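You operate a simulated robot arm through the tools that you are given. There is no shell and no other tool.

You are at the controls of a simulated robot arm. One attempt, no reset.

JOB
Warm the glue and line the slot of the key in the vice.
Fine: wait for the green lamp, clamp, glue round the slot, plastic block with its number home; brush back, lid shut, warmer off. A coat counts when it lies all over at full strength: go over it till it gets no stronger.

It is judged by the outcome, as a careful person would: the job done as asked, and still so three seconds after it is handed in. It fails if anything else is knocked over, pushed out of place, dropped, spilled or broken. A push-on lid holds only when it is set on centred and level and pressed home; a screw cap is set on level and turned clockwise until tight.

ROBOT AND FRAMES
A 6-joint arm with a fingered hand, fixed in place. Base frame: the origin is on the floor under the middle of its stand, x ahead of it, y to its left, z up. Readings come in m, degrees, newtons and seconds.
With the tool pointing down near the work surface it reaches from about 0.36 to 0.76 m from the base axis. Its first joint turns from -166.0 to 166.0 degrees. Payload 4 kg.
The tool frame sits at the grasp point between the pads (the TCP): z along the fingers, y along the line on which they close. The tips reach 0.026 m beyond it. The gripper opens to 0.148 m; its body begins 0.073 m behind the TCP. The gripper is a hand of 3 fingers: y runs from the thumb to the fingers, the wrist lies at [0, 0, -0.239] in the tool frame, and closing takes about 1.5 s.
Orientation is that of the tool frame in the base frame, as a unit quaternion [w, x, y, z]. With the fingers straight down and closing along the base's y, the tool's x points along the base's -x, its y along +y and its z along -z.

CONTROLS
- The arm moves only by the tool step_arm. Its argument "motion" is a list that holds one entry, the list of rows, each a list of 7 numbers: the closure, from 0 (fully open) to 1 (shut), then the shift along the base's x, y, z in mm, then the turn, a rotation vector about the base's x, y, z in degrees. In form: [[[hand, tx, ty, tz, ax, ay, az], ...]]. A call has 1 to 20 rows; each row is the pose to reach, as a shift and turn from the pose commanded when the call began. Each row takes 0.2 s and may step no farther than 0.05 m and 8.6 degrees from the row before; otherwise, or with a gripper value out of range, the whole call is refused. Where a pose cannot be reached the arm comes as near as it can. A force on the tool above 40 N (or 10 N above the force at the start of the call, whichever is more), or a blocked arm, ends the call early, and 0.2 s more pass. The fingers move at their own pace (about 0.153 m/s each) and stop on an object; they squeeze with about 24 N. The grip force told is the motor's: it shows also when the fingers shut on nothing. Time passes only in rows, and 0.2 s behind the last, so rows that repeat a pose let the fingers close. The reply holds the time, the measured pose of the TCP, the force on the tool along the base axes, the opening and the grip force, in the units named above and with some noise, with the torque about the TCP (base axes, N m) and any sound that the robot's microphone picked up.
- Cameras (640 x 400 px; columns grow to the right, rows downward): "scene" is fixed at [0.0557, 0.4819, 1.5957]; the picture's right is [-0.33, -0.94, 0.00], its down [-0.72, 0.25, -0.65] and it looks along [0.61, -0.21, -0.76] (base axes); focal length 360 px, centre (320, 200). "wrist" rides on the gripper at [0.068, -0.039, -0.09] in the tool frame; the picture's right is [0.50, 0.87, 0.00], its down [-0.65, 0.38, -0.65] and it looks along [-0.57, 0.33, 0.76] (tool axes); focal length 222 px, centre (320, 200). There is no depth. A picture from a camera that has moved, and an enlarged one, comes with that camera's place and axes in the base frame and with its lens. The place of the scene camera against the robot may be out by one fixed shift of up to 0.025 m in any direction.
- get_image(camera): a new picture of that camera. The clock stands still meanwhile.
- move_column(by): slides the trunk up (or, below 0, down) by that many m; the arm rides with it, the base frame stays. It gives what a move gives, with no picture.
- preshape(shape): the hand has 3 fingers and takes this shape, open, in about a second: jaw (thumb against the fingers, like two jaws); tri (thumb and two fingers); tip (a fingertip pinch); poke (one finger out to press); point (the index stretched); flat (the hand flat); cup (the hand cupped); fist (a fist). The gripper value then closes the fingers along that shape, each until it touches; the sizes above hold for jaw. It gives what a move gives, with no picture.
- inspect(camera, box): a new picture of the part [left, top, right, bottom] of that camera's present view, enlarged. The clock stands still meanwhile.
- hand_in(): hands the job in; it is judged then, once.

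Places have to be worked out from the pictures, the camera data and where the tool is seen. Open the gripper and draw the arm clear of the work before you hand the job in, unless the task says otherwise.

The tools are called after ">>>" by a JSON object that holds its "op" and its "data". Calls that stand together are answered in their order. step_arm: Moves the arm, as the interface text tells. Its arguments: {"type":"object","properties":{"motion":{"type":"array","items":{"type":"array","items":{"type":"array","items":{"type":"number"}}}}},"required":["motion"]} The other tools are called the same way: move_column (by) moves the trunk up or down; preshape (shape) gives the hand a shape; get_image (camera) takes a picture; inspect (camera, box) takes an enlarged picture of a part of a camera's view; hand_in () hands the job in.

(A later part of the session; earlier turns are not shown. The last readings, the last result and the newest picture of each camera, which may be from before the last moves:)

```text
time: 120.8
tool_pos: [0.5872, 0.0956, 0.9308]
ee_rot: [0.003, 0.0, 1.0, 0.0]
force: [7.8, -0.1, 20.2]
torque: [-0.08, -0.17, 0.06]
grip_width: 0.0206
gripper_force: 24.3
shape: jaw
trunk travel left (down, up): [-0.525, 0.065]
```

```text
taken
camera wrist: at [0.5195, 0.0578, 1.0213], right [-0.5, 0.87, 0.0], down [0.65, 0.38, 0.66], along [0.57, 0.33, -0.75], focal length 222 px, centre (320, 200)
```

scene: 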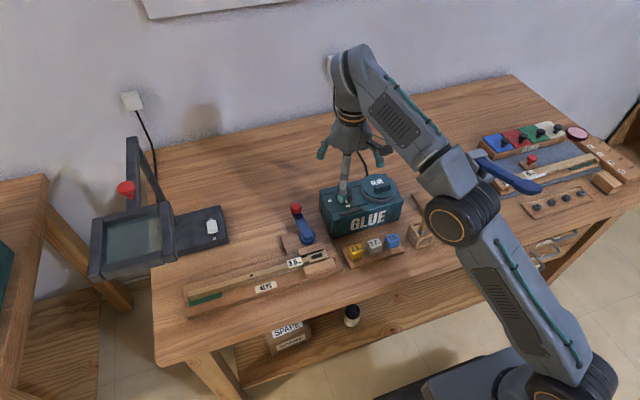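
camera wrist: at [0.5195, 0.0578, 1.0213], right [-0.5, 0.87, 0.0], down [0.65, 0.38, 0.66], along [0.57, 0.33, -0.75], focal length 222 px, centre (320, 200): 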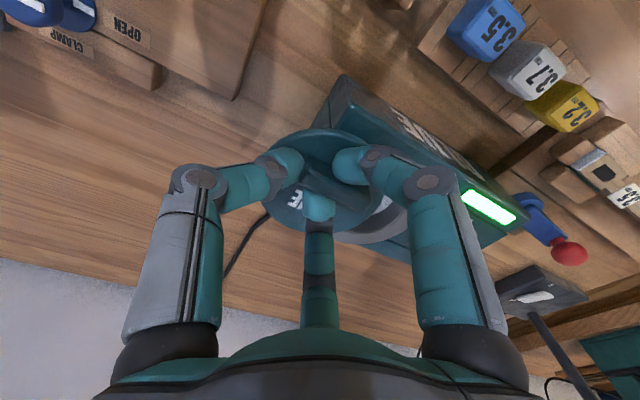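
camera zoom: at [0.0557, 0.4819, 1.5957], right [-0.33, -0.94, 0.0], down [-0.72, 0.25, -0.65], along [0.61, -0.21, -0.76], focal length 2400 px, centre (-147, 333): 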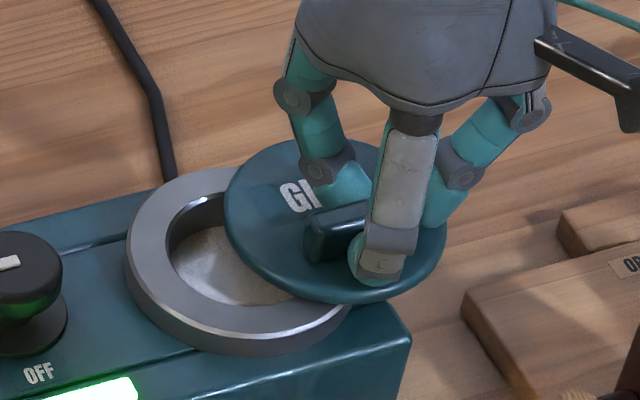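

The pot is open beneath it — I can see the glue. I check whether the lid is now free or still captive by a small lift.

>>> {"op": "step_arm", "data": {"motion": [[[1.0, 0, 0, 2, 0, 0, 0], [1.0, 0, 0, 4, 0, 0, 0], [1.0, 0, 0, 5, 0, 0, 0]]]}}

>>> {"op": "inspect", "data": {"camera": "scene", "box": [350, 150, 430, 210]}}

```text
time: 121.6
tool_pos: [0.5872, 0.0968, 0.932]
ee_rot: [-0.001, 0.0, 1.0, -0.001]
force: [7.3, -0.1, -20.9]
torque: [-0.01, -0.14, 0.09]
grip_width: 0.0192
gripper_force: 24.7
shape: jaw
trunk travel left (down, up): [-0.525, 0.065]
```

```text
6.67 times, centred on (390, 180) of scene
camera zoom: at [0.0557, 0.4819, 1.5957], right [-0.33, -0.94, 0.0], down [-0.72, 0.25, -0.65], along [0.61, -0.21, -0.76], focal length 2400 px, centre (-147, 333)
```

zoom: 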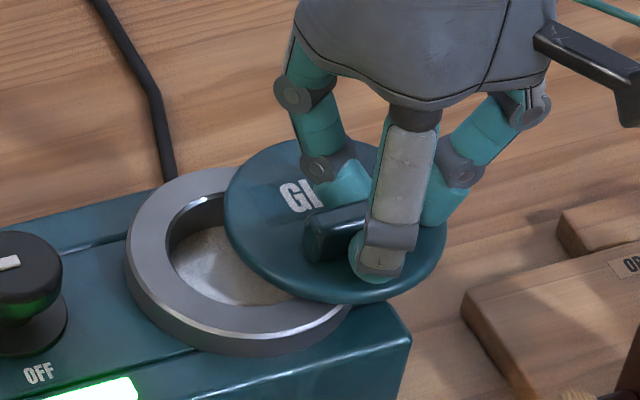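

Still captive: it's a true slide. I lower back and slide it further toward its end.

>>> {"op": "step_arm", "data": {"motion": [[[1.0, 0, 0, -3, 0, 0, 0], [1.0, 0, -4, -3, 0, 0, 0], [1.0, 0, -8, -3, 0, 0, 0], [1.0, 0, -12, -3, 0, 0, 0], [1.0, 0, -16, -3, 0, 0, 0], [1.0, 0, -20, -3, 0, 0, 0], [1.0, 0, -25, -3, 0, 0, 0], [1.0, 0, -30, -3, 0, 0, 0]]]}}

>>> {"op": "inspect", "data": {"camera": "scene", "box": [350, 150, 450, 225]}}

```text
time: 123.4
tool_pos: [0.5874, 0.0671, 0.932]
ee_rot: [0.001, 0.0, 1.0, -0.001]
force: [1.9, -0.3, -16.9]
torque: [0.01, -0.08, 0.08]
grip_width: 0.0194
gripper_force: 23.6
shape: jaw
trunk travel left (down, up): [-0.525, 0.065]
```

```text
5.33 times, centred on (400, 188) of scene
camera zoom: at [0.0557, 0.4819, 1.5957], right [-0.33, -0.94, 0.0], down [-0.72, 0.25, -0.65], along [0.61, -0.21, -0.76], focal length 1920 px, centre (-107, 267)
```

zoom: 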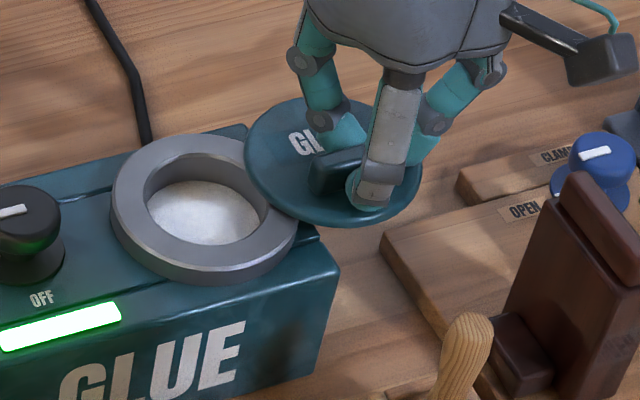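

Almost fully open. I slide a little further until it clears the mouth or stops.

>>> {"op": "step_arm", "data": {"motion": [[[1.0, 0, -4, 0, 0, 0, 0], [1.0, 0, -8, 0, 0, 0, 0], [1.0, 0, -12, 0, 0, 0, 0], [1.0, 0, -15, 0, 0, 0, 0], [1.0, 0, -15, 0, 0, 0, 0]]]}}

>>> {"op": "inspect", "data": {"camera": "scene", "box": [350, 150, 450, 225]}}

```text
time: 124.6
tool_pos: [0.5876, 0.0538, 0.9325]
ee_rot: [0.002, -0.001, 1.0, 0.0]
force: [3.8, 13.8, -8.6]
torque: [0.31, -0.07, 0.01]
grip_width: 0.0177
gripper_force: 24.6
shape: jaw
trunk travel left (down, up): [-0.525, 0.065]
```

```text
5.33 times, centred on (400, 188) of scene
camera zoom: at [0.0557, 0.4819, 1.5957], right [-0.33, -0.94, 0.0], down [-0.72, 0.25, -0.65], along [0.61, -0.21, -0.76], focal length 1920 px, centre (-107, 267)
```

zoom: 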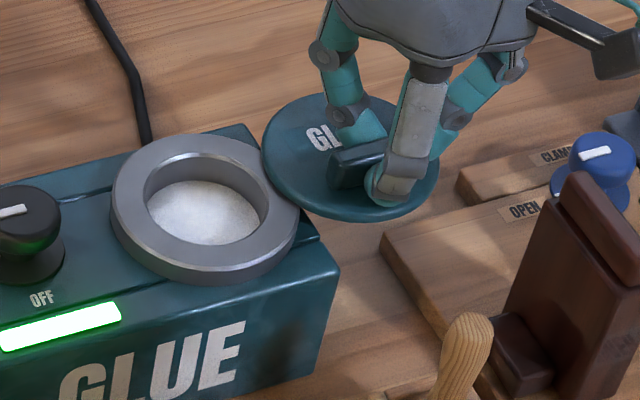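

The slide has reached its stop and the pot is wide open. I release the handle and rise straight up.

>>> {"op": "step_arm", "data": {"motion": [[[0.85, 0, 0, 0, 0, 0, 0], [0.7, 0, 0, 0, 0, 0, 0], [0.65, 0, 0, 10, 0, 0, 0], [0.65, 0, 0, 40, 0, 0, 0], [0.65, 0, 0, 80, 0, 0, 0], [0.5, 0, 5, 110, 0, 0, 0], [0.4, 0, 10, 110, 0, 0, 0]]]}}

>>> {"op": "get_image", "data": {"camera": "wrist"}}

>>> {"op": "inspect", "data": {"camera": "scene", "box": [350, 150, 450, 225]}}

```text
time: 126.2
tool_pos: [0.5884, 0.0617, 1.0439]
ee_rot: [0.003, -0.001, 1.0, -0.001]
force: [0.9, -0.5, -0.4]
torque: [0.01, 0.0, 0.01]
grip_width: 0.0881
gripper_force: 0.0
shape: jaw
trunk travel left (down, up): [-0.525, 0.065]
```

```text
taken
camera wrist: at [0.5186, 0.0229, 1.134], right [-0.5, 0.87, 0.0], down [0.65, 0.38, 0.66], along [0.57, 0.33, -0.75], focal length 222 px, centre (320, 200)
```

wrist: 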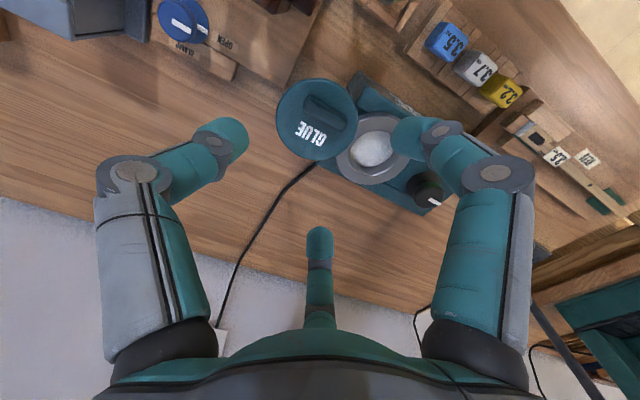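

```text
5.33 times, centred on (400, 188) of scene
camera zoom: at [0.0557, 0.4819, 1.5957], right [-0.33, -0.94, 0.0], down [-0.72, 0.25, -0.65], along [0.61, -0.21, -0.76], focal length 1920 px, centre (-107, 267)
```

zoom: 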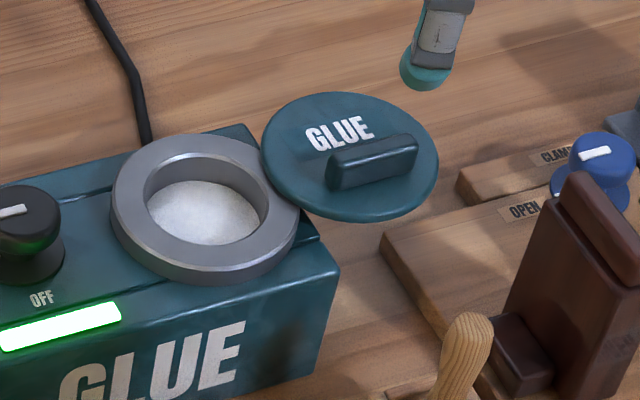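

Pot fully open and the lid resting on its slide. Next the brush: I move above it for a good look at it and its surroundings.

>>> {"op": "step_arm", "data": {"motion": [[[0.2, -20, 2, 5, 0, 0.3, 0], [0.0, -60, 6, 5, 0, 0.3, 0], [0.0, -100, 10, 5, 0, 0.3, 0], [0.0, -120, 14, 0, 0, 0.3, 0], [0.0, -120, 14, 0, 0, 0.3, 0]]]}}

>>> {"op": "get_image", "data": {"camera": "wrist"}}

>>> {"op": "inspect", "data": {"camera": "wrist", "box": [200, 30, 440, 190]}}

>>> {"op": "inspect", "data": {"camera": "scene", "box": [390, 180, 480, 260]}}

```text
time: 127.4
tool_pos: [0.4671, 0.0756, 1.0444]
ee_rot: [0.0, 0.0, 1.0, 0.001]
force: [-0.3, 0.5, 1.1]
torque: [0.01, 0.01, 0.01]
grip_width: 0.148
gripper_force: 0.1
shape: jaw
trunk travel left (down, up): [-0.525, 0.065]
```

```text
taken
camera wrist: at [0.398, 0.0364, 1.1349], right [-0.5, 0.87, 0.0], down [0.66, 0.38, 0.65], along [0.57, 0.33, -0.76], focal length 222 px, centre (320, 200)
```

wrist: 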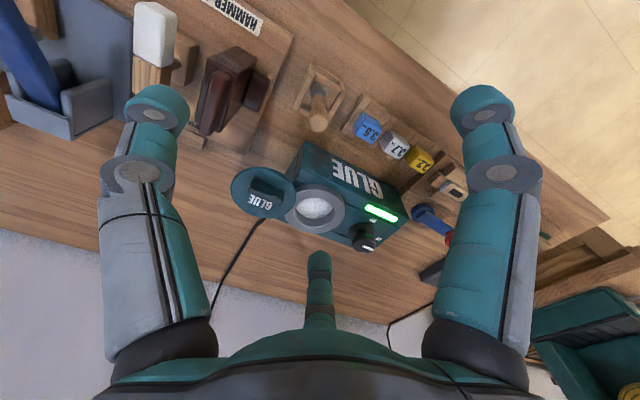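

```text
2.50 times, centred on (320, 110) of wrist
camera zoom: at [0.398, 0.0364, 1.1349], right [-0.5, 0.87, 0.0], down [0.66, 0.38, 0.65], along [0.57, 0.33, -0.76], focal length 555 px, centre (320, 425)
```

zoom: 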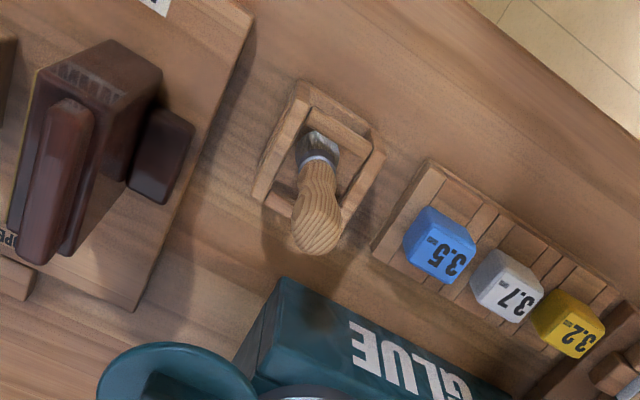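

```text
5.00 times, centred on (435, 220) of scene
camera zoom: at [0.0557, 0.4819, 1.5957], right [-0.33, -0.94, 0.0], down [-0.72, 0.25, -0.65], along [0.61, -0.21, -0.76], focal length 1800 px, centre (-255, 100)
```

zoom: 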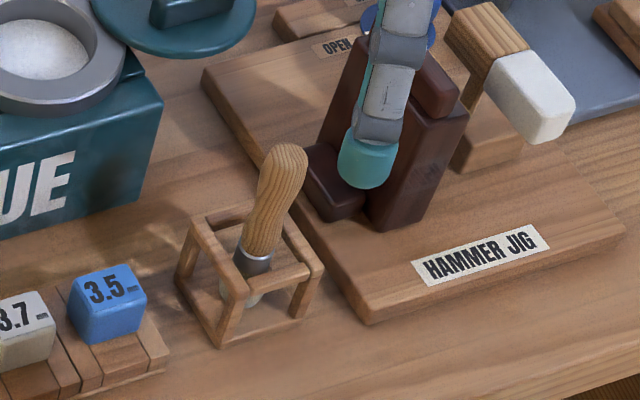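

The brush stands near (0.471, 0.077), handle top z≈0.928, with the hammer jig about 55 mm to its right. I turn the hand 60° so no finger points toward the jig, and centre above the handle.

>>> {"op": "step_arm", "data": {"motion": [[[0.1, 1, 0, 0, 0, 0, 8], [0.2, 2, 1, 0, 0, 0, 16], [0.3, 4, 1, 0, 0, 0, 24], [0.4, 4, 1, 0, 0, 0, 32], [0.5, 4, 1, -10, 0, 0, 40], [0.5, 4, 1, -20, 0, 0, 48], [0.5, 4, 1, -30, 0, 0, 56], [0.5, 4, 1, -40, 0, 0, 60], [0.5, 4, 1, -40, 0, 0, 60]]]}}

>>> {"op": "get_image", "data": {"camera": "wrist"}}

>>> {"op": "inspect", "data": {"camera": "wrist", "box": [220, 70, 420, 200]}}

```text
time: 129.4
tool_pos: [0.4705, 0.0769, 1.0038]
ee_rot: [0.0, -0.501, 0.865, -0.001]
force: [-0.5, -0.9, 1.2]
torque: [0.01, 0.03, 0.02]
grip_width: 0.0747
gripper_force: 0.0
shape: jaw
trunk travel left (down, up): [-0.525, 0.065]
```

```text
taken
camera wrist: at [0.4713, -0.0006, 1.0937], right [-1.0, 0.0, 0.0], down [0.0, 0.76, 0.65], along [0.0, 0.65, -0.76], focal length 222 px, centre (320, 200)
```

wrist: 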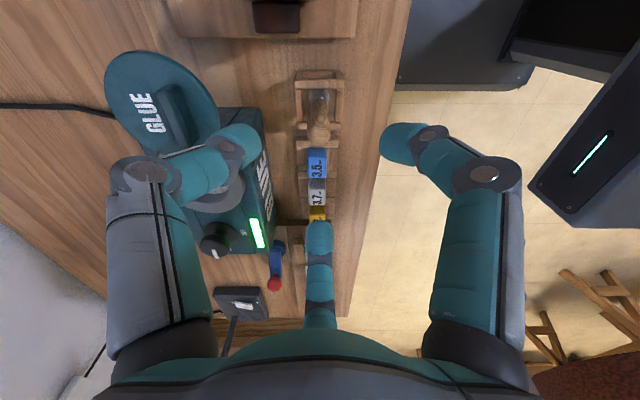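

```text
3.08 times, centred on (320, 135) of wrist
camera zoom: at [0.4713, -0.0006, 1.0937], right [-1.0, 0.0, 0.0], down [0.0, 0.76, 0.65], along [0.0, 0.65, -0.76], focal length 684 px, centre (320, 400)
```

zoom: 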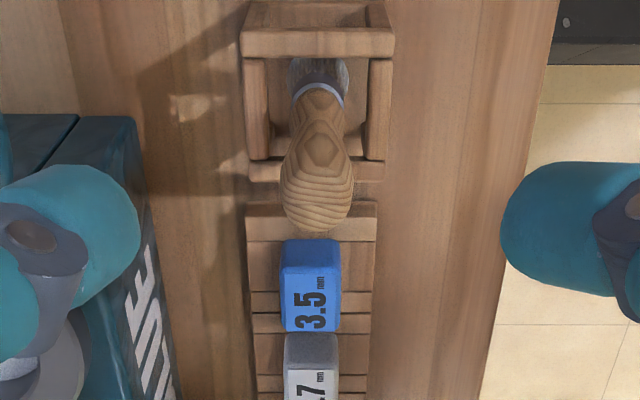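

The hand is well centred over the brush. I descend to mid-handle height and close on it.

>>> {"op": "step_arm", "data": {"motion": [[[0.5, 1, -1, -30, 0, 0, 0], [0.5, 1, -1, -60, 0, 0, 0], [0.5, 1, -1, -85, 0, 0, 0], [0.5, 1, -1, -99, 0, 0, 0], [0.6, 1, -1, -99, 0, 0, 0], [0.7, 1, -1, -99, 0, 0, 0], [0.8, 1, -1, -99, 0, 0, 0], [0.9, 1, -1, -99, 0, 0, 0], [1.0, 1, -1, -99, 0, 0, 0], [1.0, 1, -1, -99, 0, 0, 0]]]}}

>>> {"op": "get_image", "data": {"camera": "wrist"}}

>>> {"op": "inspect", "data": {"camera": "scene", "box": [390, 180, 480, 260]}}

```text
time: 131.6
tool_pos: [0.4723, 0.0755, 0.9058]
ee_rot: [0.001, -0.5, 0.866, 0.0]
force: [0.5, -0.5, -1.0]
torque: [-0.01, 0.0, -0.01]
grip_width: 0.0134
gripper_force: 23.5
shape: jaw
trunk travel left (down, up): [-0.525, 0.065]
```

```text
taken
camera wrist: at [0.4723, -0.0028, 0.9961], right [-1.0, 0.0, 0.0], down [0.0, 0.76, 0.65], along [0.0, 0.65, -0.76], focal length 222 px, centre (320, 200)
```

wrist: 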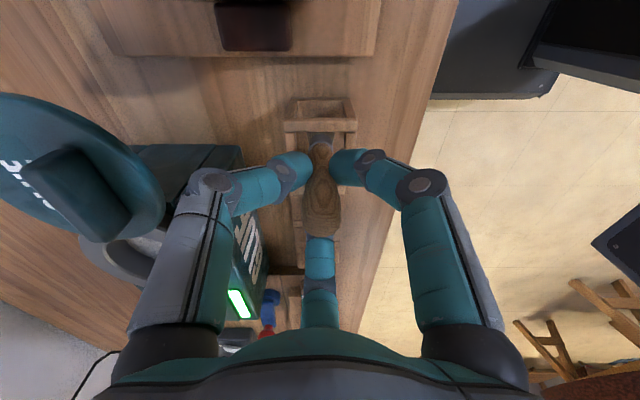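

```text
5.00 times, centred on (435, 220) of scene
camera zoom: at [0.0557, 0.4819, 1.5957], right [-0.33, -0.94, 0.0], down [-0.72, 0.25, -0.65], along [0.61, -0.21, -0.76], focal length 1800 px, centre (-255, 100)
```

zoom: 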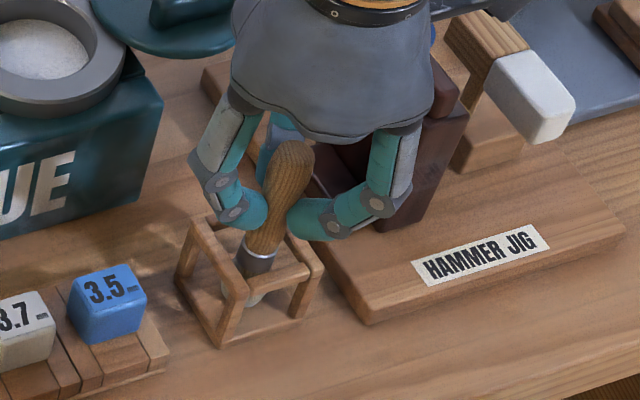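

The brush is gripped at its waist with no side load. I lift it straight up out of the holder.

>>> {"op": "step_arm", "data": {"motion": [[[1.0, 0, 0, 10, 0, 0, 0], [1.0, 0, 0, 25, 0, 0, 0], [1.0, 0, 0, 50, 0, 0, 0], [1.0, 0, 0, 80, 0, 0, 0], [1.0, 0, 0, 115, 0, 0, 0], [1.0, 0, 0, 130, 0, 0, 0], [1.0, 0, 0, 130, 0, 0, 0]]]}}

>>> {"op": "get_image", "data": {"camera": "wrist"}}

>>> {"op": "inspect", "data": {"camera": "scene", "box": [380, 130, 490, 250]}}

```text
time: 133.2
tool_pos: [0.4726, 0.0765, 1.0351]
ee_rot: [0.0, -0.5, 0.866, 0.0]
force: [-0.2, -0.4, -0.4]
torque: [0.0, -0.02, -0.01]
grip_width: 0.0138
gripper_force: 24.2
shape: jaw
trunk travel left (down, up): [-0.525, 0.065]
```

```text
taken
camera wrist: at [0.4725, -0.0029, 1.1257], right [-1.0, 0.0, 0.0], down [0.0, 0.76, 0.65], along [0.0, 0.65, -0.76], focal length 222 px, centre (320, 200)
```

wrist: 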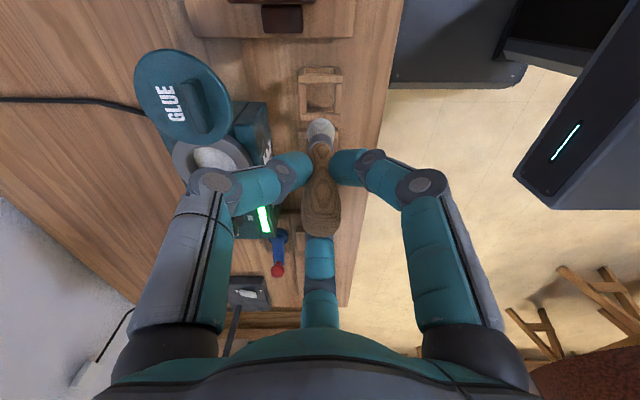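

```text
3.33 times, centred on (435, 190) of scene
camera zoom: at [0.0557, 0.4819, 1.5957], right [-0.33, -0.94, 0.0], down [-0.72, 0.25, -0.65], along [0.61, -0.21, -0.76], focal length 1200 px, centre (-63, 233)
```

zoom: 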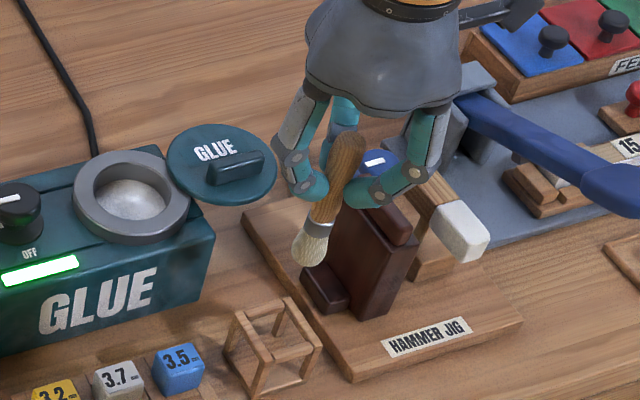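

The brush hangs vertically with its bristles down. I zoom to find its tip's place relative to the hand.

>>> {"op": "inspect", "data": {"camera": "wrist", "box": [290, 90, 350, 160]}}

>>> {"op": "inspect", "data": {"camera": "scene", "box": [460, 170, 500, 215]}}

```text
5.71 times, centred on (320, 125) of wrist
camera zoom: at [0.4725, -0.0029, 1.1257], right [-1.0, 0.0, 0.0], down [0.0, 0.76, 0.65], along [0.0, 0.65, -0.76], focal length 1269 px, centre (320, 629)
```

zoom: 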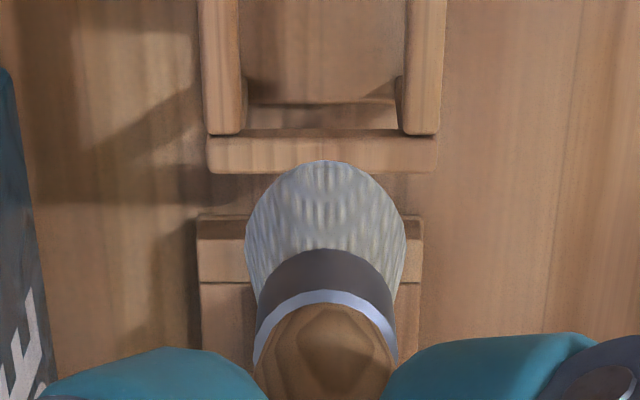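

```text
8.89 times, centred on (480, 192) of scene
camera zoom: at [0.0557, 0.4819, 1.5957], right [-0.33, -0.94, 0.0], down [-0.72, 0.25, -0.65], along [0.61, -0.21, -0.76], focal length 3200 px, centre (-1102, 267)
```

zoom: 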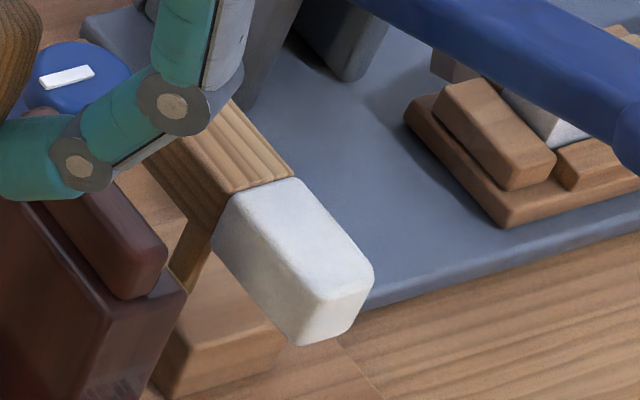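

The brush is about 25 mm wide and its tip is roughly 115 mm below the grasp point. I carry it high over to the pot mouth at (0.601, 0.145).

>>> {"op": "step_arm", "data": {"motion": [[[1.0, 5, 5, 20, 0, 0, 0], [1.0, 35, 20, 30, 0, 0, 0], [1.0, 70, 38, 30, 0, 0, 0], [1.0, 105, 57, 30, 0, 0, 0], [1.0, 128, 68.5, 30, 0, 0, 0], [1.0, 128, 68.5, 30, 0, 0, 0]]]}}

>>> {"op": "get_image", "data": {"camera": "wrist"}}

>>> {"op": "inspect", "data": {"camera": "wrist", "box": [220, 60, 420, 200]}}

>>> {"op": "inspect", "data": {"camera": "scene", "box": [340, 120, 440, 210]}}

```text
time: 134.6
tool_pos: [0.602, 0.1454, 1.0642]
ee_rot: [-0.001, -0.5, 0.866, 0.0]
force: [-0.9, -0.4, -0.3]
torque: [0.02, 0.0, 0.01]
grip_width: 0.0135
gripper_force: 23.9
shape: jaw
trunk travel left (down, up): [-0.525, 0.065]
```

```text
taken
camera wrist: at [0.6004, 0.0668, 1.1554], right [-1.0, 0.0, 0.0], down [0.0, 0.76, 0.65], along [0.0, 0.65, -0.76], focal length 222 px, centre (320, 200)
```

wrist: 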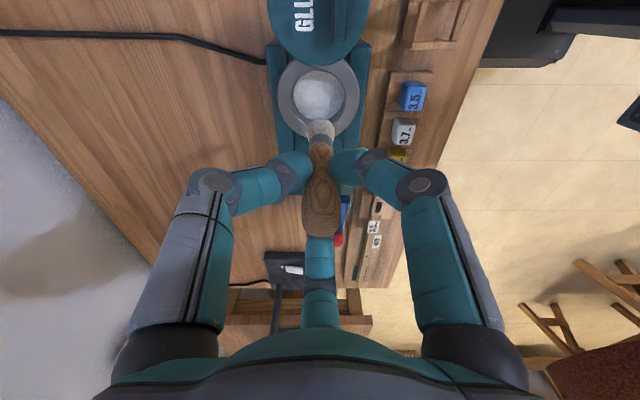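

```text
2.86 times, centred on (320, 130) of wrist
camera zoom: at [0.6004, 0.0668, 1.1554], right [-1.0, 0.0, 0.0], down [0.0, 0.76, 0.65], along [0.0, 0.65, -0.76], focal length 635 px, centre (320, 400)
```

zoom: 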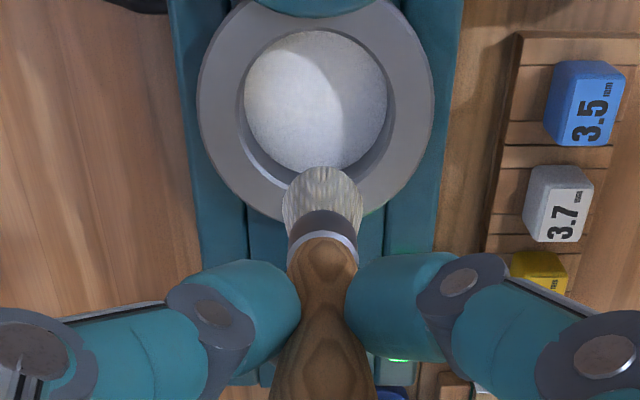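

```text
4.44 times, centred on (390, 165) of scene
camera zoom: at [0.0557, 0.4819, 1.5957], right [-0.33, -0.94, 0.0], down [-0.72, 0.25, -0.65], along [0.61, -0.21, -0.76], focal length 1600 px, centre (9, 356)
```

zoom: 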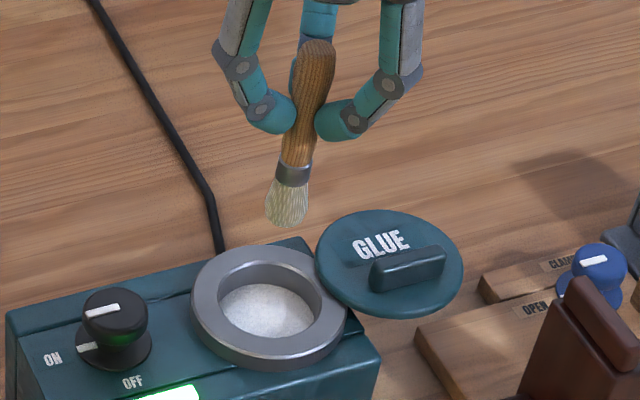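

Brush is centred over the mouth. I lower it slowly toward the glue and check.

>>> {"op": "step_arm", "data": {"motion": [[[1.0, 0, 0, -20, 0, 0, 0], [1.0, 0, 0, -40, 0, 0, 0], [1.0, 0, 0, -60, 0, 0, 0], [1.0, 0, 0, -75, 0, 0, 0], [1.0, 0, 0, -85, 0, 0, 0]]]}}

>>> {"op": "inspect", "data": {"camera": "wrist", "box": [220, 60, 420, 200]}}

>>> {"op": "inspect", "data": {"camera": "scene", "box": [350, 150, 420, 210]}}

```text
time: 135.8
tool_pos: [0.6004, 0.1449, 0.9781]
ee_rot: [-0.001, -0.5, 0.866, 0.0]
force: [-0.7, 0.0, -0.3]
torque: [0.0, 0.01, 0.0]
grip_width: 0.0134
gripper_force: 24.4
shape: jaw
trunk travel left (down, up): [-0.525, 0.065]
```

```text
2.86 times, centred on (320, 130) of wrist
camera zoom: at [0.6005, 0.0662, 1.0688], right [-1.0, 0.0, 0.0], down [0.0, 0.76, 0.65], along [0.0, 0.65, -0.76], focal length 635 px, centre (320, 400)
```

zoom: 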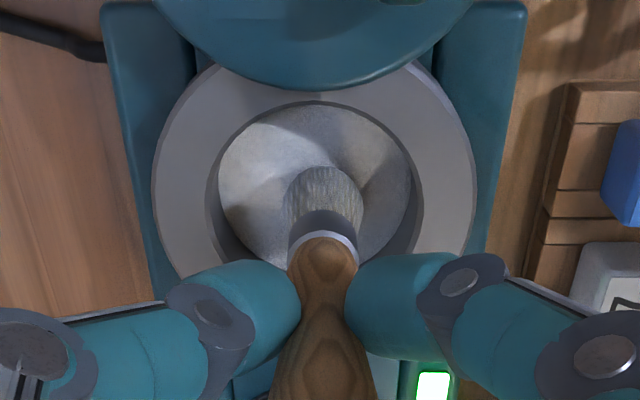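

```text
6.67 times, centred on (385, 180) of scene
camera zoom: at [0.0557, 0.4819, 1.5957], right [-0.33, -0.94, 0.0], down [-0.72, 0.25, -0.65], along [0.61, -0.21, -0.76], focal length 2400 px, centre (-113, 333)
```

zoom: 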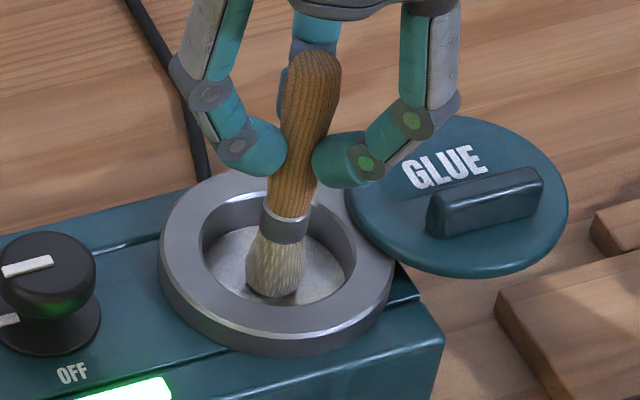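

The bristles are just above the glue. I dip about 15 mm further and hold briefly.

>>> {"op": "step_arm", "data": {"motion": [[[1.0, 0, 0, -5, 0, 0, 0], [1.0, 0, 0, -10, 0, 0, 0], [1.0, 0, 0, -15, 0, 0, 0], [1.0, 0, 0, -15, 0, 0, 0], [1.0, 0, 0, -15, 0, 0, 0], [1.0, 0, 0, -15, 0, 0, 0]]]}}

>>> {"op": "inspect", "data": {"camera": "scene", "box": [350, 150, 420, 210]}}

>>> {"op": "inspect", "data": {"camera": "wrist", "box": [220, 60, 420, 200]}}

```text
time: 137.2
tool_pos: [0.6002, 0.1454, 0.9641]
ee_rot: [0.001, -0.5, 0.866, 0.0]
force: [-0.1, 0.6, 13.5]
torque: [0.0, -0.06, 0.01]
grip_width: 0.0139
gripper_force: 23.6
shape: jaw
trunk travel left (down, up): [-0.525, 0.065]
```

```text
6.67 times, centred on (385, 180) of scene
camera zoom: at [0.0557, 0.4819, 1.5957], right [-0.33, -0.94, 0.0], down [-0.72, 0.25, -0.65], along [0.61, -0.21, -0.76], focal length 2400 px, centre (-113, 333)
```

zoom: 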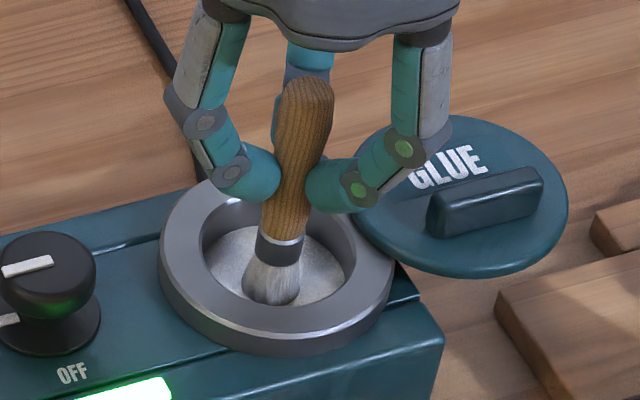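

```text
2.86 times, centred on (320, 130) of wrist
camera zoom: at [0.6002, 0.0669, 1.0554], right [-1.0, 0.0, 0.0], down [0.0, 0.76, 0.65], along [0.0, 0.65, -0.76], focal length 635 px, centre (320, 400)
```

zoom: 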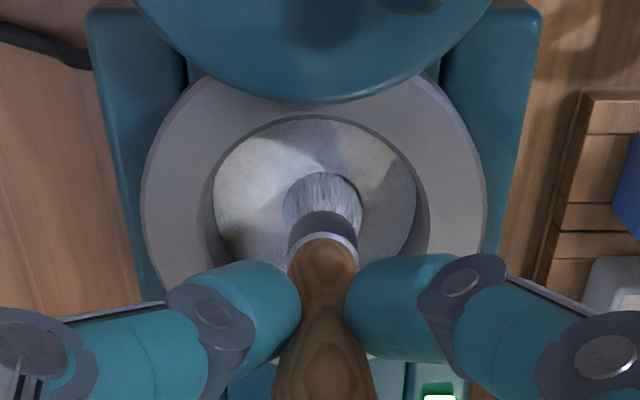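

The bristles have turned pale and met 13 N in the pot — they are loaded. I lift slowly, pause over the mouth, and carry the brush to above the slot.

>>> {"op": "step_arm", "data": {"motion": [[[1.0, 0, 0, 8, 0, 0, 0], [1.0, 0, 0, 20, 0, 0, 0], [1.0, 0, 0, 35, 0, 0, 0], [1.0, 0, 0, 35, 0, 0, 0], [1.0, 0, 0, 35, 0, 0, 0], [1.0, 0, 0, 60, 0, 0, 0], [1.0, 0, 0, 85, 0, 0, 0], [1.0, -8, 10, 95, 0, 0, 0], [1.0, -28, 50, 95, 0, 0, 0], [1.0, -50, 92, 95, 0, 0, 0], [1.0, -72, 133, 95, 0, 0, 0], [1.0, -94, 174, 95, 0, 0, 0], [1.0, -112, 209, 90, 0, 0, 0], [1.0, -112, 209, 80, 0, 0, 0], [1.0, -112, 209, 80, 0, 0, 0]]]}}

>>> {"op": "get_image", "data": {"camera": "wrist"}}

>>> {"op": "inspect", "data": {"camera": "wrist", "box": [250, 60, 410, 180]}}

>>> {"op": "inspect", "data": {"camera": "scene", "box": [270, 180, 370, 280]}}

```text
time: 140.4
tool_pos: [0.4868, 0.3521, 1.0432]
ee_rot: [0.0, -0.5, 0.866, -0.001]
force: [0.5, 0.5, 0.3]
torque: [-0.04, 0.05, 0.0]
grip_width: 0.0136
gripper_force: 24.0
shape: jaw
trunk travel left (down, up): [-0.525, 0.065]
```

```text
taken
camera wrist: at [0.4882, 0.2748, 1.1333], right [-1.0, 0.0, 0.0], down [0.0, 0.76, 0.65], along [0.0, 0.65, -0.76], focal length 222 px, centre (320, 200)
```

wrist: 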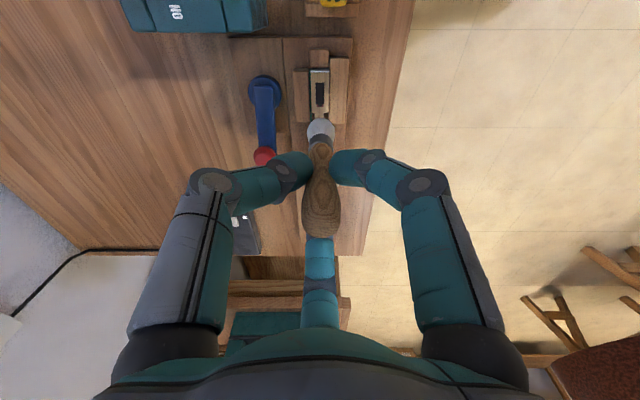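

```text
3.33 times, centred on (330, 120) of wrist
camera zoom: at [0.4882, 0.2748, 1.1333], right [-1.0, 0.0, 0.0], down [0.0, 0.76, 0.65], along [0.0, 0.65, -0.76], focal length 740 px, centre (287, 467)
```

zoom: 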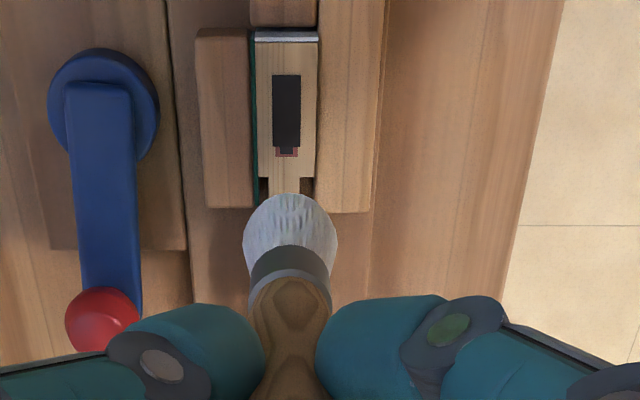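

```text
4.00 times, centred on (320, 230) of scene
camera zoom: at [0.0557, 0.4819, 1.5957], right [-0.33, -0.94, 0.0], down [-0.72, 0.25, -0.65], along [0.61, -0.21, -0.76], focal length 1440 px, centre (320, 80)
```

zoom: 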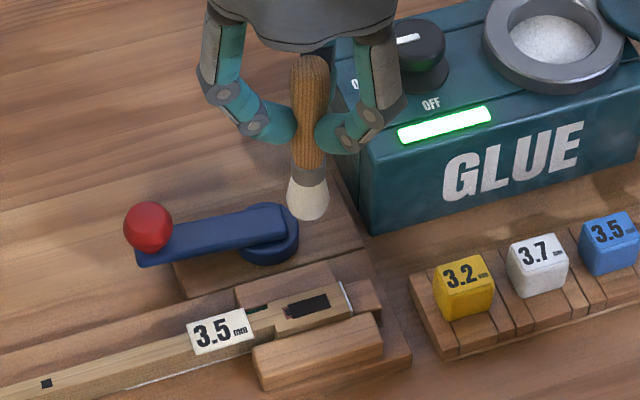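

The slot lies at x 0.488, y 0.341–0.369 and the loaded brush hangs right above it. I descend toward the key top (expected contact near TCP z 0.958).

>>> {"op": "step_arm", "data": {"motion": [[[1.0, 1, 2, -25, 0, 0, 0], [1.0, 1, 2, -50, 0, 0, 0], [1.0, 1, 2, -65, 0, 0, 0], [1.0, 1, 2, -75, 0, 0, 0], [1.0, 1, 2, -75, 0, 0, 0]]]}}

>>> {"op": "inspect", "data": {"camera": "wrist", "box": [250, 60, 410, 180]}}

>>> {"op": "inspect", "data": {"camera": "scene", "box": [280, 200, 360, 275]}}

```text
time: 141.6
tool_pos: [0.49, 0.3551, 0.9674]
ee_rot: [0.0, -0.5, 0.866, -0.001]
force: [-0.7, 0.9, -0.3]
torque: [-0.01, -0.04, 0.0]
grip_width: 0.0135
gripper_force: 24.3
shape: jaw
trunk travel left (down, up): [-0.525, 0.065]
```

```text
3.33 times, centred on (330, 120) of wrist
camera zoom: at [0.4901, 0.2776, 1.0584], right [-1.0, 0.0, 0.0], down [0.0, 0.76, 0.65], along [0.0, 0.65, -0.76], focal length 740 px, centre (287, 467)
```

zoom: 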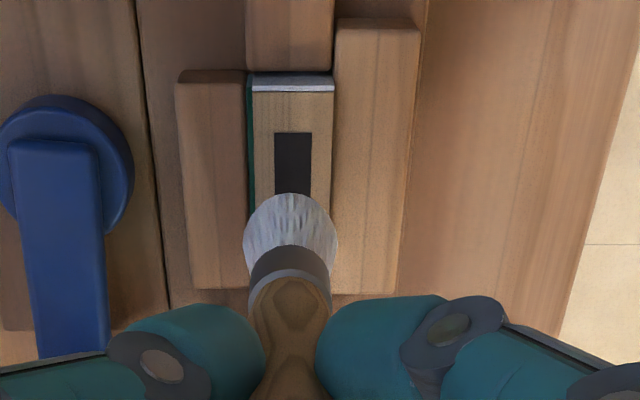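

```text
5.33 times, centred on (320, 238) of scene
camera zoom: at [0.0557, 0.4819, 1.5957], right [-0.33, -0.94, 0.0], down [-0.72, 0.25, -0.65], along [0.61, -0.21, -0.76], focal length 1920 px, centre (320, 0)
```

zoom: 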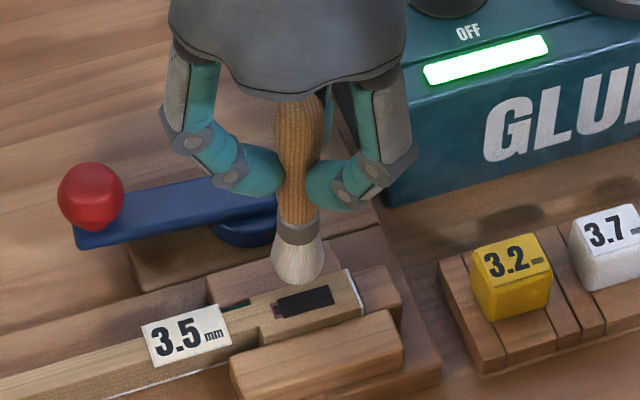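

Close above the key. I go down in small steps until a light touch.

>>> {"op": "step_arm", "data": {"motion": [[[1.0, -1.5, 0, -3, 0, 0, 0], [1.0, -1.5, 0, -6, 0, 0, 0], [1.0, -1.5, 0, -6, 0, 0, 0]]]}}

>>> {"op": "inspect", "data": {"camera": "scene", "box": [290, 215, 350, 270]}}

```text
time: 142.4
tool_pos: [0.4875, 0.3565, 0.9611]
ee_rot: [-0.001, -0.5, 0.866, 0.0]
force: [0.1, -0.6, 0.1]
torque: [0.01, 0.0, -0.02]
grip_width: 0.0137
gripper_force: 24.2
shape: jaw
trunk travel left (down, up): [-0.525, 0.065]
```

```text
7.27 times, centred on (320, 242) of scene
camera zoom: at [0.0557, 0.4819, 1.5957], right [-0.33, -0.94, 0.0], down [-0.72, 0.25, -0.65], along [0.61, -0.21, -0.76], focal length 2618 px, centre (320, -109)
```

zoom: 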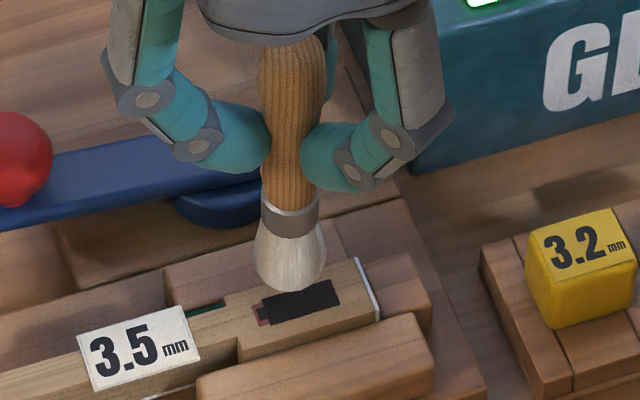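

Still a few millimetres above. Continuing down.

>>> {"op": "step_arm", "data": {"motion": [[[1.0, 0, -2, -2, 0, 0, 0], [1.0, 0, -2, -4, 0, 0, 0], [1.0, 0, -2, -4, 0, 0, 0]]]}}

>>> {"op": "step_arm", "data": {"motion": [[[1.0, 0, 0, -1.5, 0, 0, 0], [1.0, 0, 0, -3, 0, 0, 0], [1.0, 0, 0, -3, 0, 0, 0]]]}}

>>> {"op": "inspect", "data": {"camera": "scene", "box": [290, 215, 350, 270]}}

```text
time: 143.2
tool_pos: [0.4884, 0.3546, 0.9591]
ee_rot: [0.0, -0.5, 0.866, -0.001]
force: [-0.2, 0.4, -1.2]
torque: [-0.05, 0.03, 0.0]
grip_width: 0.0135
gripper_force: 23.8
shape: jaw
trunk travel left (down, up): [-0.525, 0.065]
```

```text
time: 144.0
tool_pos: [0.4881, 0.3534, 0.9554]
ee_rot: [-0.001, -0.5, 0.866, 0.0]
force: [-0.3, -0.1, -1.0]
torque: [0.0, -0.02, -0.03]
grip_width: 0.0137
gripper_force: 23.9
shape: jaw
trunk travel left (down, up): [-0.525, 0.065]
```

```text
7.27 times, centred on (320, 242) of scene
camera zoom: at [0.0557, 0.4819, 1.5957], right [-0.33, -0.94, 0.0], down [-0.72, 0.25, -0.65], along [0.61, -0.21, -0.76], focal length 2618 px, centre (320, -109)
```

zoom: 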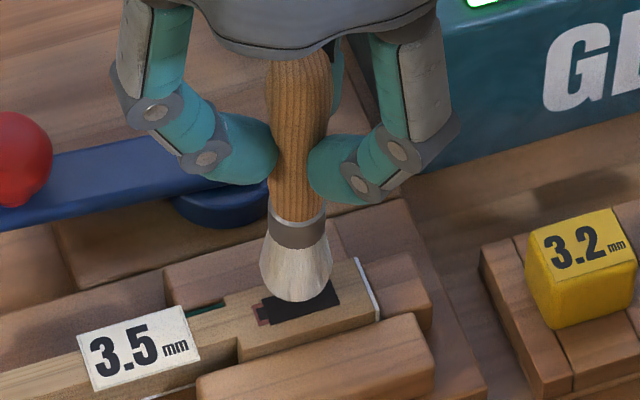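

No contact force yet, though the bristles are at the slot. A bit lower.

>>> {"op": "step_arm", "data": {"motion": [[[1.0, 0, 0, -1.5, 0, 0, 0], [1.0, 0, 0, -3, 0, 0, 0], [1.0, 0, 0, -3, 0, 0, 0]]]}}

>>> {"op": "inspect", "data": {"camera": "scene", "box": [290, 215, 350, 270]}}

>>> {"op": "inspect", "data": {"camera": "wrist", "box": [280, 80, 360, 140]}}

```text
time: 144.8
tool_pos: [0.4889, 0.3538, 0.9524]
ee_rot: [0.0, -0.5, 0.866, 0.0]
force: [-0.1, 0.0, 0.3]
torque: [0.03, 0.0, -0.01]
grip_width: 0.014
gripper_force: 23.7
shape: jaw
trunk travel left (down, up): [-0.525, 0.065]
```

```text
7.27 times, centred on (320, 242) of scene
camera zoom: at [0.0557, 0.4819, 1.5957], right [-0.33, -0.94, 0.0], down [-0.72, 0.25, -0.65], along [0.61, -0.21, -0.76], focal length 2618 px, centre (320, -109)
```

zoom: 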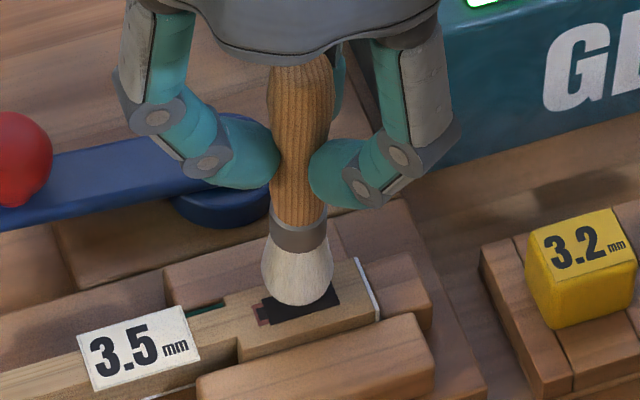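

```text
6.67 times, centred on (320, 110) of wrist
camera zoom: at [0.4886, 0.2755, 1.0436], right [-1.0, 0.0, 0.0], down [0.0, 0.76, 0.65], along [0.0, 0.65, -0.76], focal length 1481 px, centre (320, 800)
```

zoom: 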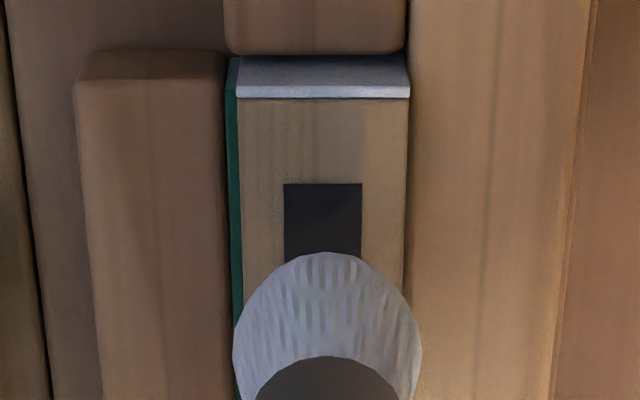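

Still no force. I continue downward in 2 mm steps, checking each.

>>> {"op": "step_arm", "data": {"motion": [[[1.0, 0, 0, -1.5, 0, 0, 0], [1.0, 0, 0, -3, 0, 0, 0], [1.0, 0, 0, -3, 0, 0, 0]]]}}

>>> {"op": "step_arm", "data": {"motion": [[[1.0, 0, 0, -1, 0, 0, 0], [1.0, 0, 0, -2, 0, 0, 0], [1.0, 0, 0, -2, 0, 0, 0]]]}}

>>> {"op": "inspect", "data": {"camera": "scene", "box": [290, 215, 350, 270]}}

```text
time: 145.6
tool_pos: [0.4875, 0.3532, 0.9502]
ee_rot: [-0.002, -0.5, 0.866, 0.0]
force: [-0.3, 0.4, -0.1]
torque: [0.04, -0.04, 0.01]
grip_width: 0.0137
gripper_force: 24.3
shape: jaw
trunk travel left (down, up): [-0.525, 0.065]
```

```text
time: 146.4
tool_pos: [0.4894, 0.3537, 0.9475]
ee_rot: [0.0, -0.5, 0.866, 0.001]
force: [0.7, -0.5, -0.7]
torque: [0.0, 0.02, -0.02]
grip_width: 0.0136
gripper_force: 23.9
shape: jaw
trunk travel left (down, up): [-0.525, 0.065]
```

```text
7.27 times, centred on (320, 242) of scene
camera zoom: at [0.0557, 0.4819, 1.5957], right [-0.33, -0.94, 0.0], down [-0.72, 0.25, -0.65], along [0.61, -0.21, -0.76], focal length 2618 px, centre (320, -109)
```

zoom: 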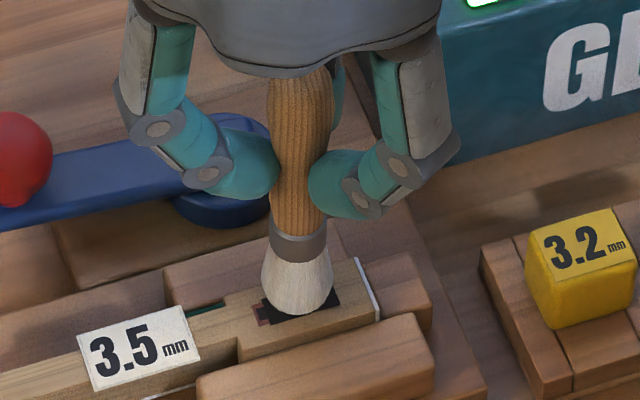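

The bristles now seem to be at the surface without reaction force — soft bristles perhaps. I make one short stroke along the slot at this height, then rise a little and look for glue.

>>> {"op": "step_arm", "data": {"motion": [[[1.0, 0, 6, 0, 0, 0, 0], [1.0, 0, 12, 0, 0, 0, 0], [1.0, 0, 4, 0, 0, 0, 0], [1.0, 0, -6, 0, 0, 0, 0], [1.0, 0, -12, 0, 0, 0, 0], [1.0, 0, -12, 15, 0, 0, 0], [1.0, 0, -25, 40, 0, 0, 0], [1.0, 0, -25, 40, 0, 0, 0]]]}}

>>> {"op": "inspect", "data": {"camera": "scene", "box": [290, 225, 350, 275]}}

>>> {"op": "get_image", "data": {"camera": "wrist"}}

```text
time: 148.2
tool_pos: [0.4891, 0.329, 0.9874]
ee_rot: [0.0, -0.499, 0.866, 0.001]
force: [1.0, -0.4, -0.3]
torque: [0.0, 0.02, 0.0]
grip_width: 0.0137
gripper_force: 23.6
shape: jaw
trunk travel left (down, up): [-0.525, 0.065]
```

```text
8.00 times, centred on (320, 250) of scene
camera zoom: at [0.0557, 0.4819, 1.5957], right [-0.33, -0.94, 0.0], down [-0.72, 0.25, -0.65], along [0.61, -0.21, -0.76], focal length 2880 px, centre (320, -200)
```

zoom: 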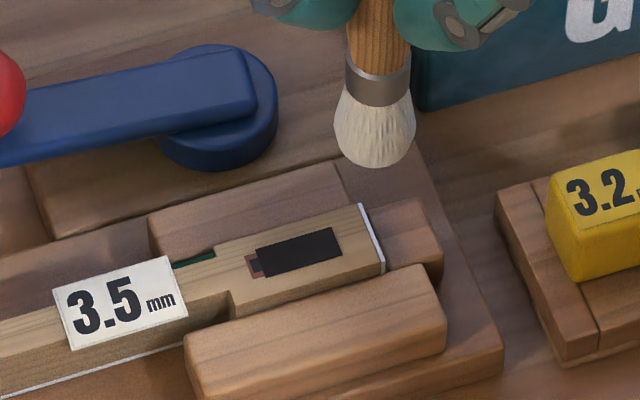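

```text
taken
camera wrist: at [0.4884, 0.251, 1.0785], right [-1.0, 0.0, 0.0], down [0.0, 0.76, 0.65], along [0.0, 0.65, -0.76], focal length 222 px, centre (320, 200)
```

wrist: 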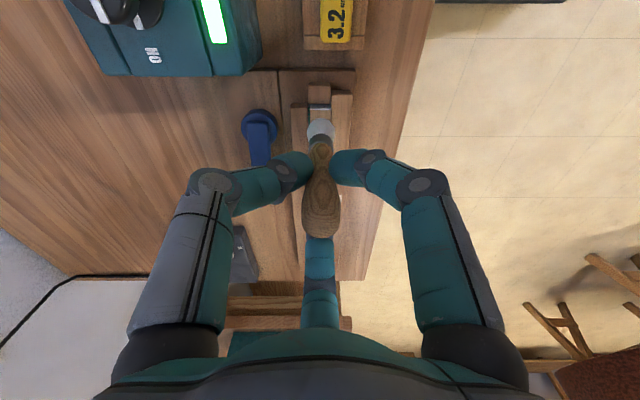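

No glue on the key yet: the tip was just skimming. I go back over the slot and descend slightly lower until a real touch shows in the force.

>>> {"op": "step_arm", "data": {"motion": [[[1.0, 0, 25, 0, 0, 0, 0], [1.0, 0, 25, -20, 0, 0, 0], [1.0, 0, 25, -38, 0, 0, 0], [1.0, 0, 25, -41, 0, 0, 0], [1.0, 0, 25, -43, 0, 0, 0], [1.0, 0, 25, -43, 0, 0, 0]]]}}

>>> {"op": "step_arm", "data": {"motion": [[[1.0, 0, 0, -1.5, 0, 0, 0], [1.0, 0, 0, -3, 0, 0, 0], [1.0, 0, 0, -3, 0, 0, 0]]]}}

>>> {"op": "inspect", "data": {"camera": "scene", "box": [290, 225, 350, 275]}}

```text
time: 149.6
tool_pos: [0.4883, 0.355, 0.9439]
ee_rot: [-0.001, -0.5, 0.866, -0.001]
force: [-0.2, -0.6, -0.7]
torque: [-0.01, -0.01, -0.03]
grip_width: 0.0135
gripper_force: 23.9
shape: jaw
trunk travel left (down, up): [-0.525, 0.065]
```

```text
time: 150.4
tool_pos: [0.4873, 0.353, 0.9419]
ee_rot: [0.0, -0.5, 0.866, 0.0]
force: [-0.2, 0.4, -1.1]
torque: [-0.03, 0.02, 0.03]
grip_width: 0.0139
gripper_force: 24.1
shape: jaw
trunk travel left (down, up): [-0.525, 0.065]
```

```text
8.00 times, centred on (320, 250) of scene
camera zoom: at [0.0557, 0.4819, 1.5957], right [-0.33, -0.94, 0.0], down [-0.72, 0.25, -0.65], along [0.61, -0.21, -0.76], focal length 2880 px, centre (320, -200)
```

zoom: 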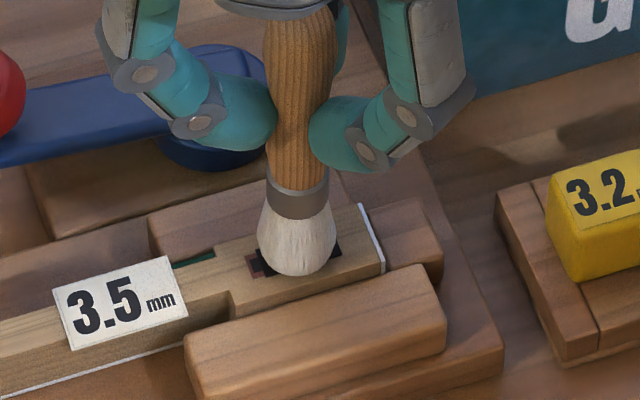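

No force yet; lowering further in 2–3 mm steps.

>>> {"op": "step_arm", "data": {"motion": [[[1.0, 0, 0, -1.5, 0, 0, 0], [1.0, 0, 0, -3, 0, 0, 0], [1.0, 0, 0, -3, 0, 0, 0]]]}}

>>> {"op": "step_arm", "data": {"motion": [[[1.0, 0, 0, -1.5, 0, 0, 0], [1.0, 0, 0, -3, 0, 0, 0], [1.0, 0, 0, -3, 0, 0, 0]]]}}

>>> {"op": "inspect", "data": {"camera": "scene", "box": [290, 225, 350, 275]}}

>>> {"op": "inspect", "data": {"camera": "wrist", "box": [280, 80, 360, 140]}}

```text
time: 151.2
tool_pos: [0.4884, 0.3532, 0.9388]
ee_rot: [-0.001, -0.5, 0.866, -0.001]
force: [0.8, 0.1, -0.7]
torque: [0.02, -0.01, 0.01]
grip_width: 0.0136
gripper_force: 23.9
shape: jaw
trunk travel left (down, up): [-0.525, 0.065]
```

```text
time: 152.0
tool_pos: [0.4875, 0.3524, 0.9358]
ee_rot: [0.0, -0.5, 0.866, 0.0]
force: [0.1, 1.0, 8.1]
torque: [0.02, 0.0, -0.03]
grip_width: 0.0142
gripper_force: 24.4
shape: jaw
trunk travel left (down, up): [-0.525, 0.065]
```

```text
8.00 times, centred on (320, 250) of scene
camera zoom: at [0.0557, 0.4819, 1.5957], right [-0.33, -0.94, 0.0], down [-0.72, 0.25, -0.65], along [0.61, -0.21, -0.76], focal length 2880 px, centre (320, -200)
```

zoom: 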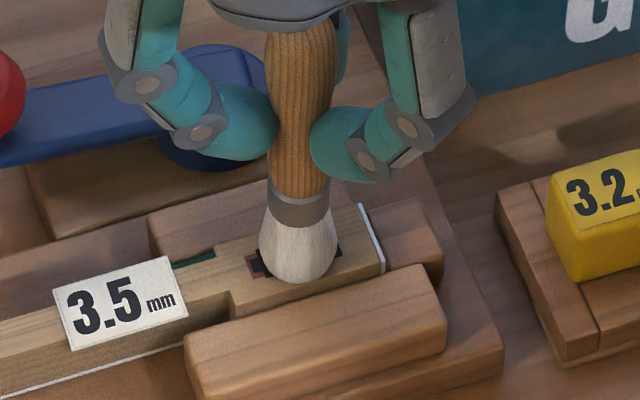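

```text
6.67 times, centred on (320, 110) of wrist
camera zoom: at [0.4882, 0.2748, 1.0274], right [-1.0, 0.0, 0.0], down [0.0, 0.76, 0.65], along [0.0, 0.65, -0.76], focal length 1481 px, centre (320, 800)
```

zoom: 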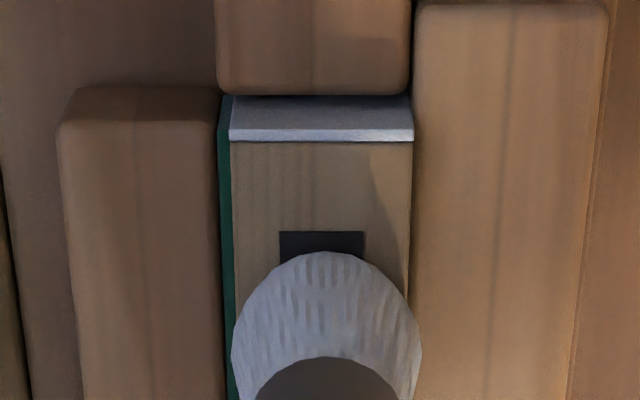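

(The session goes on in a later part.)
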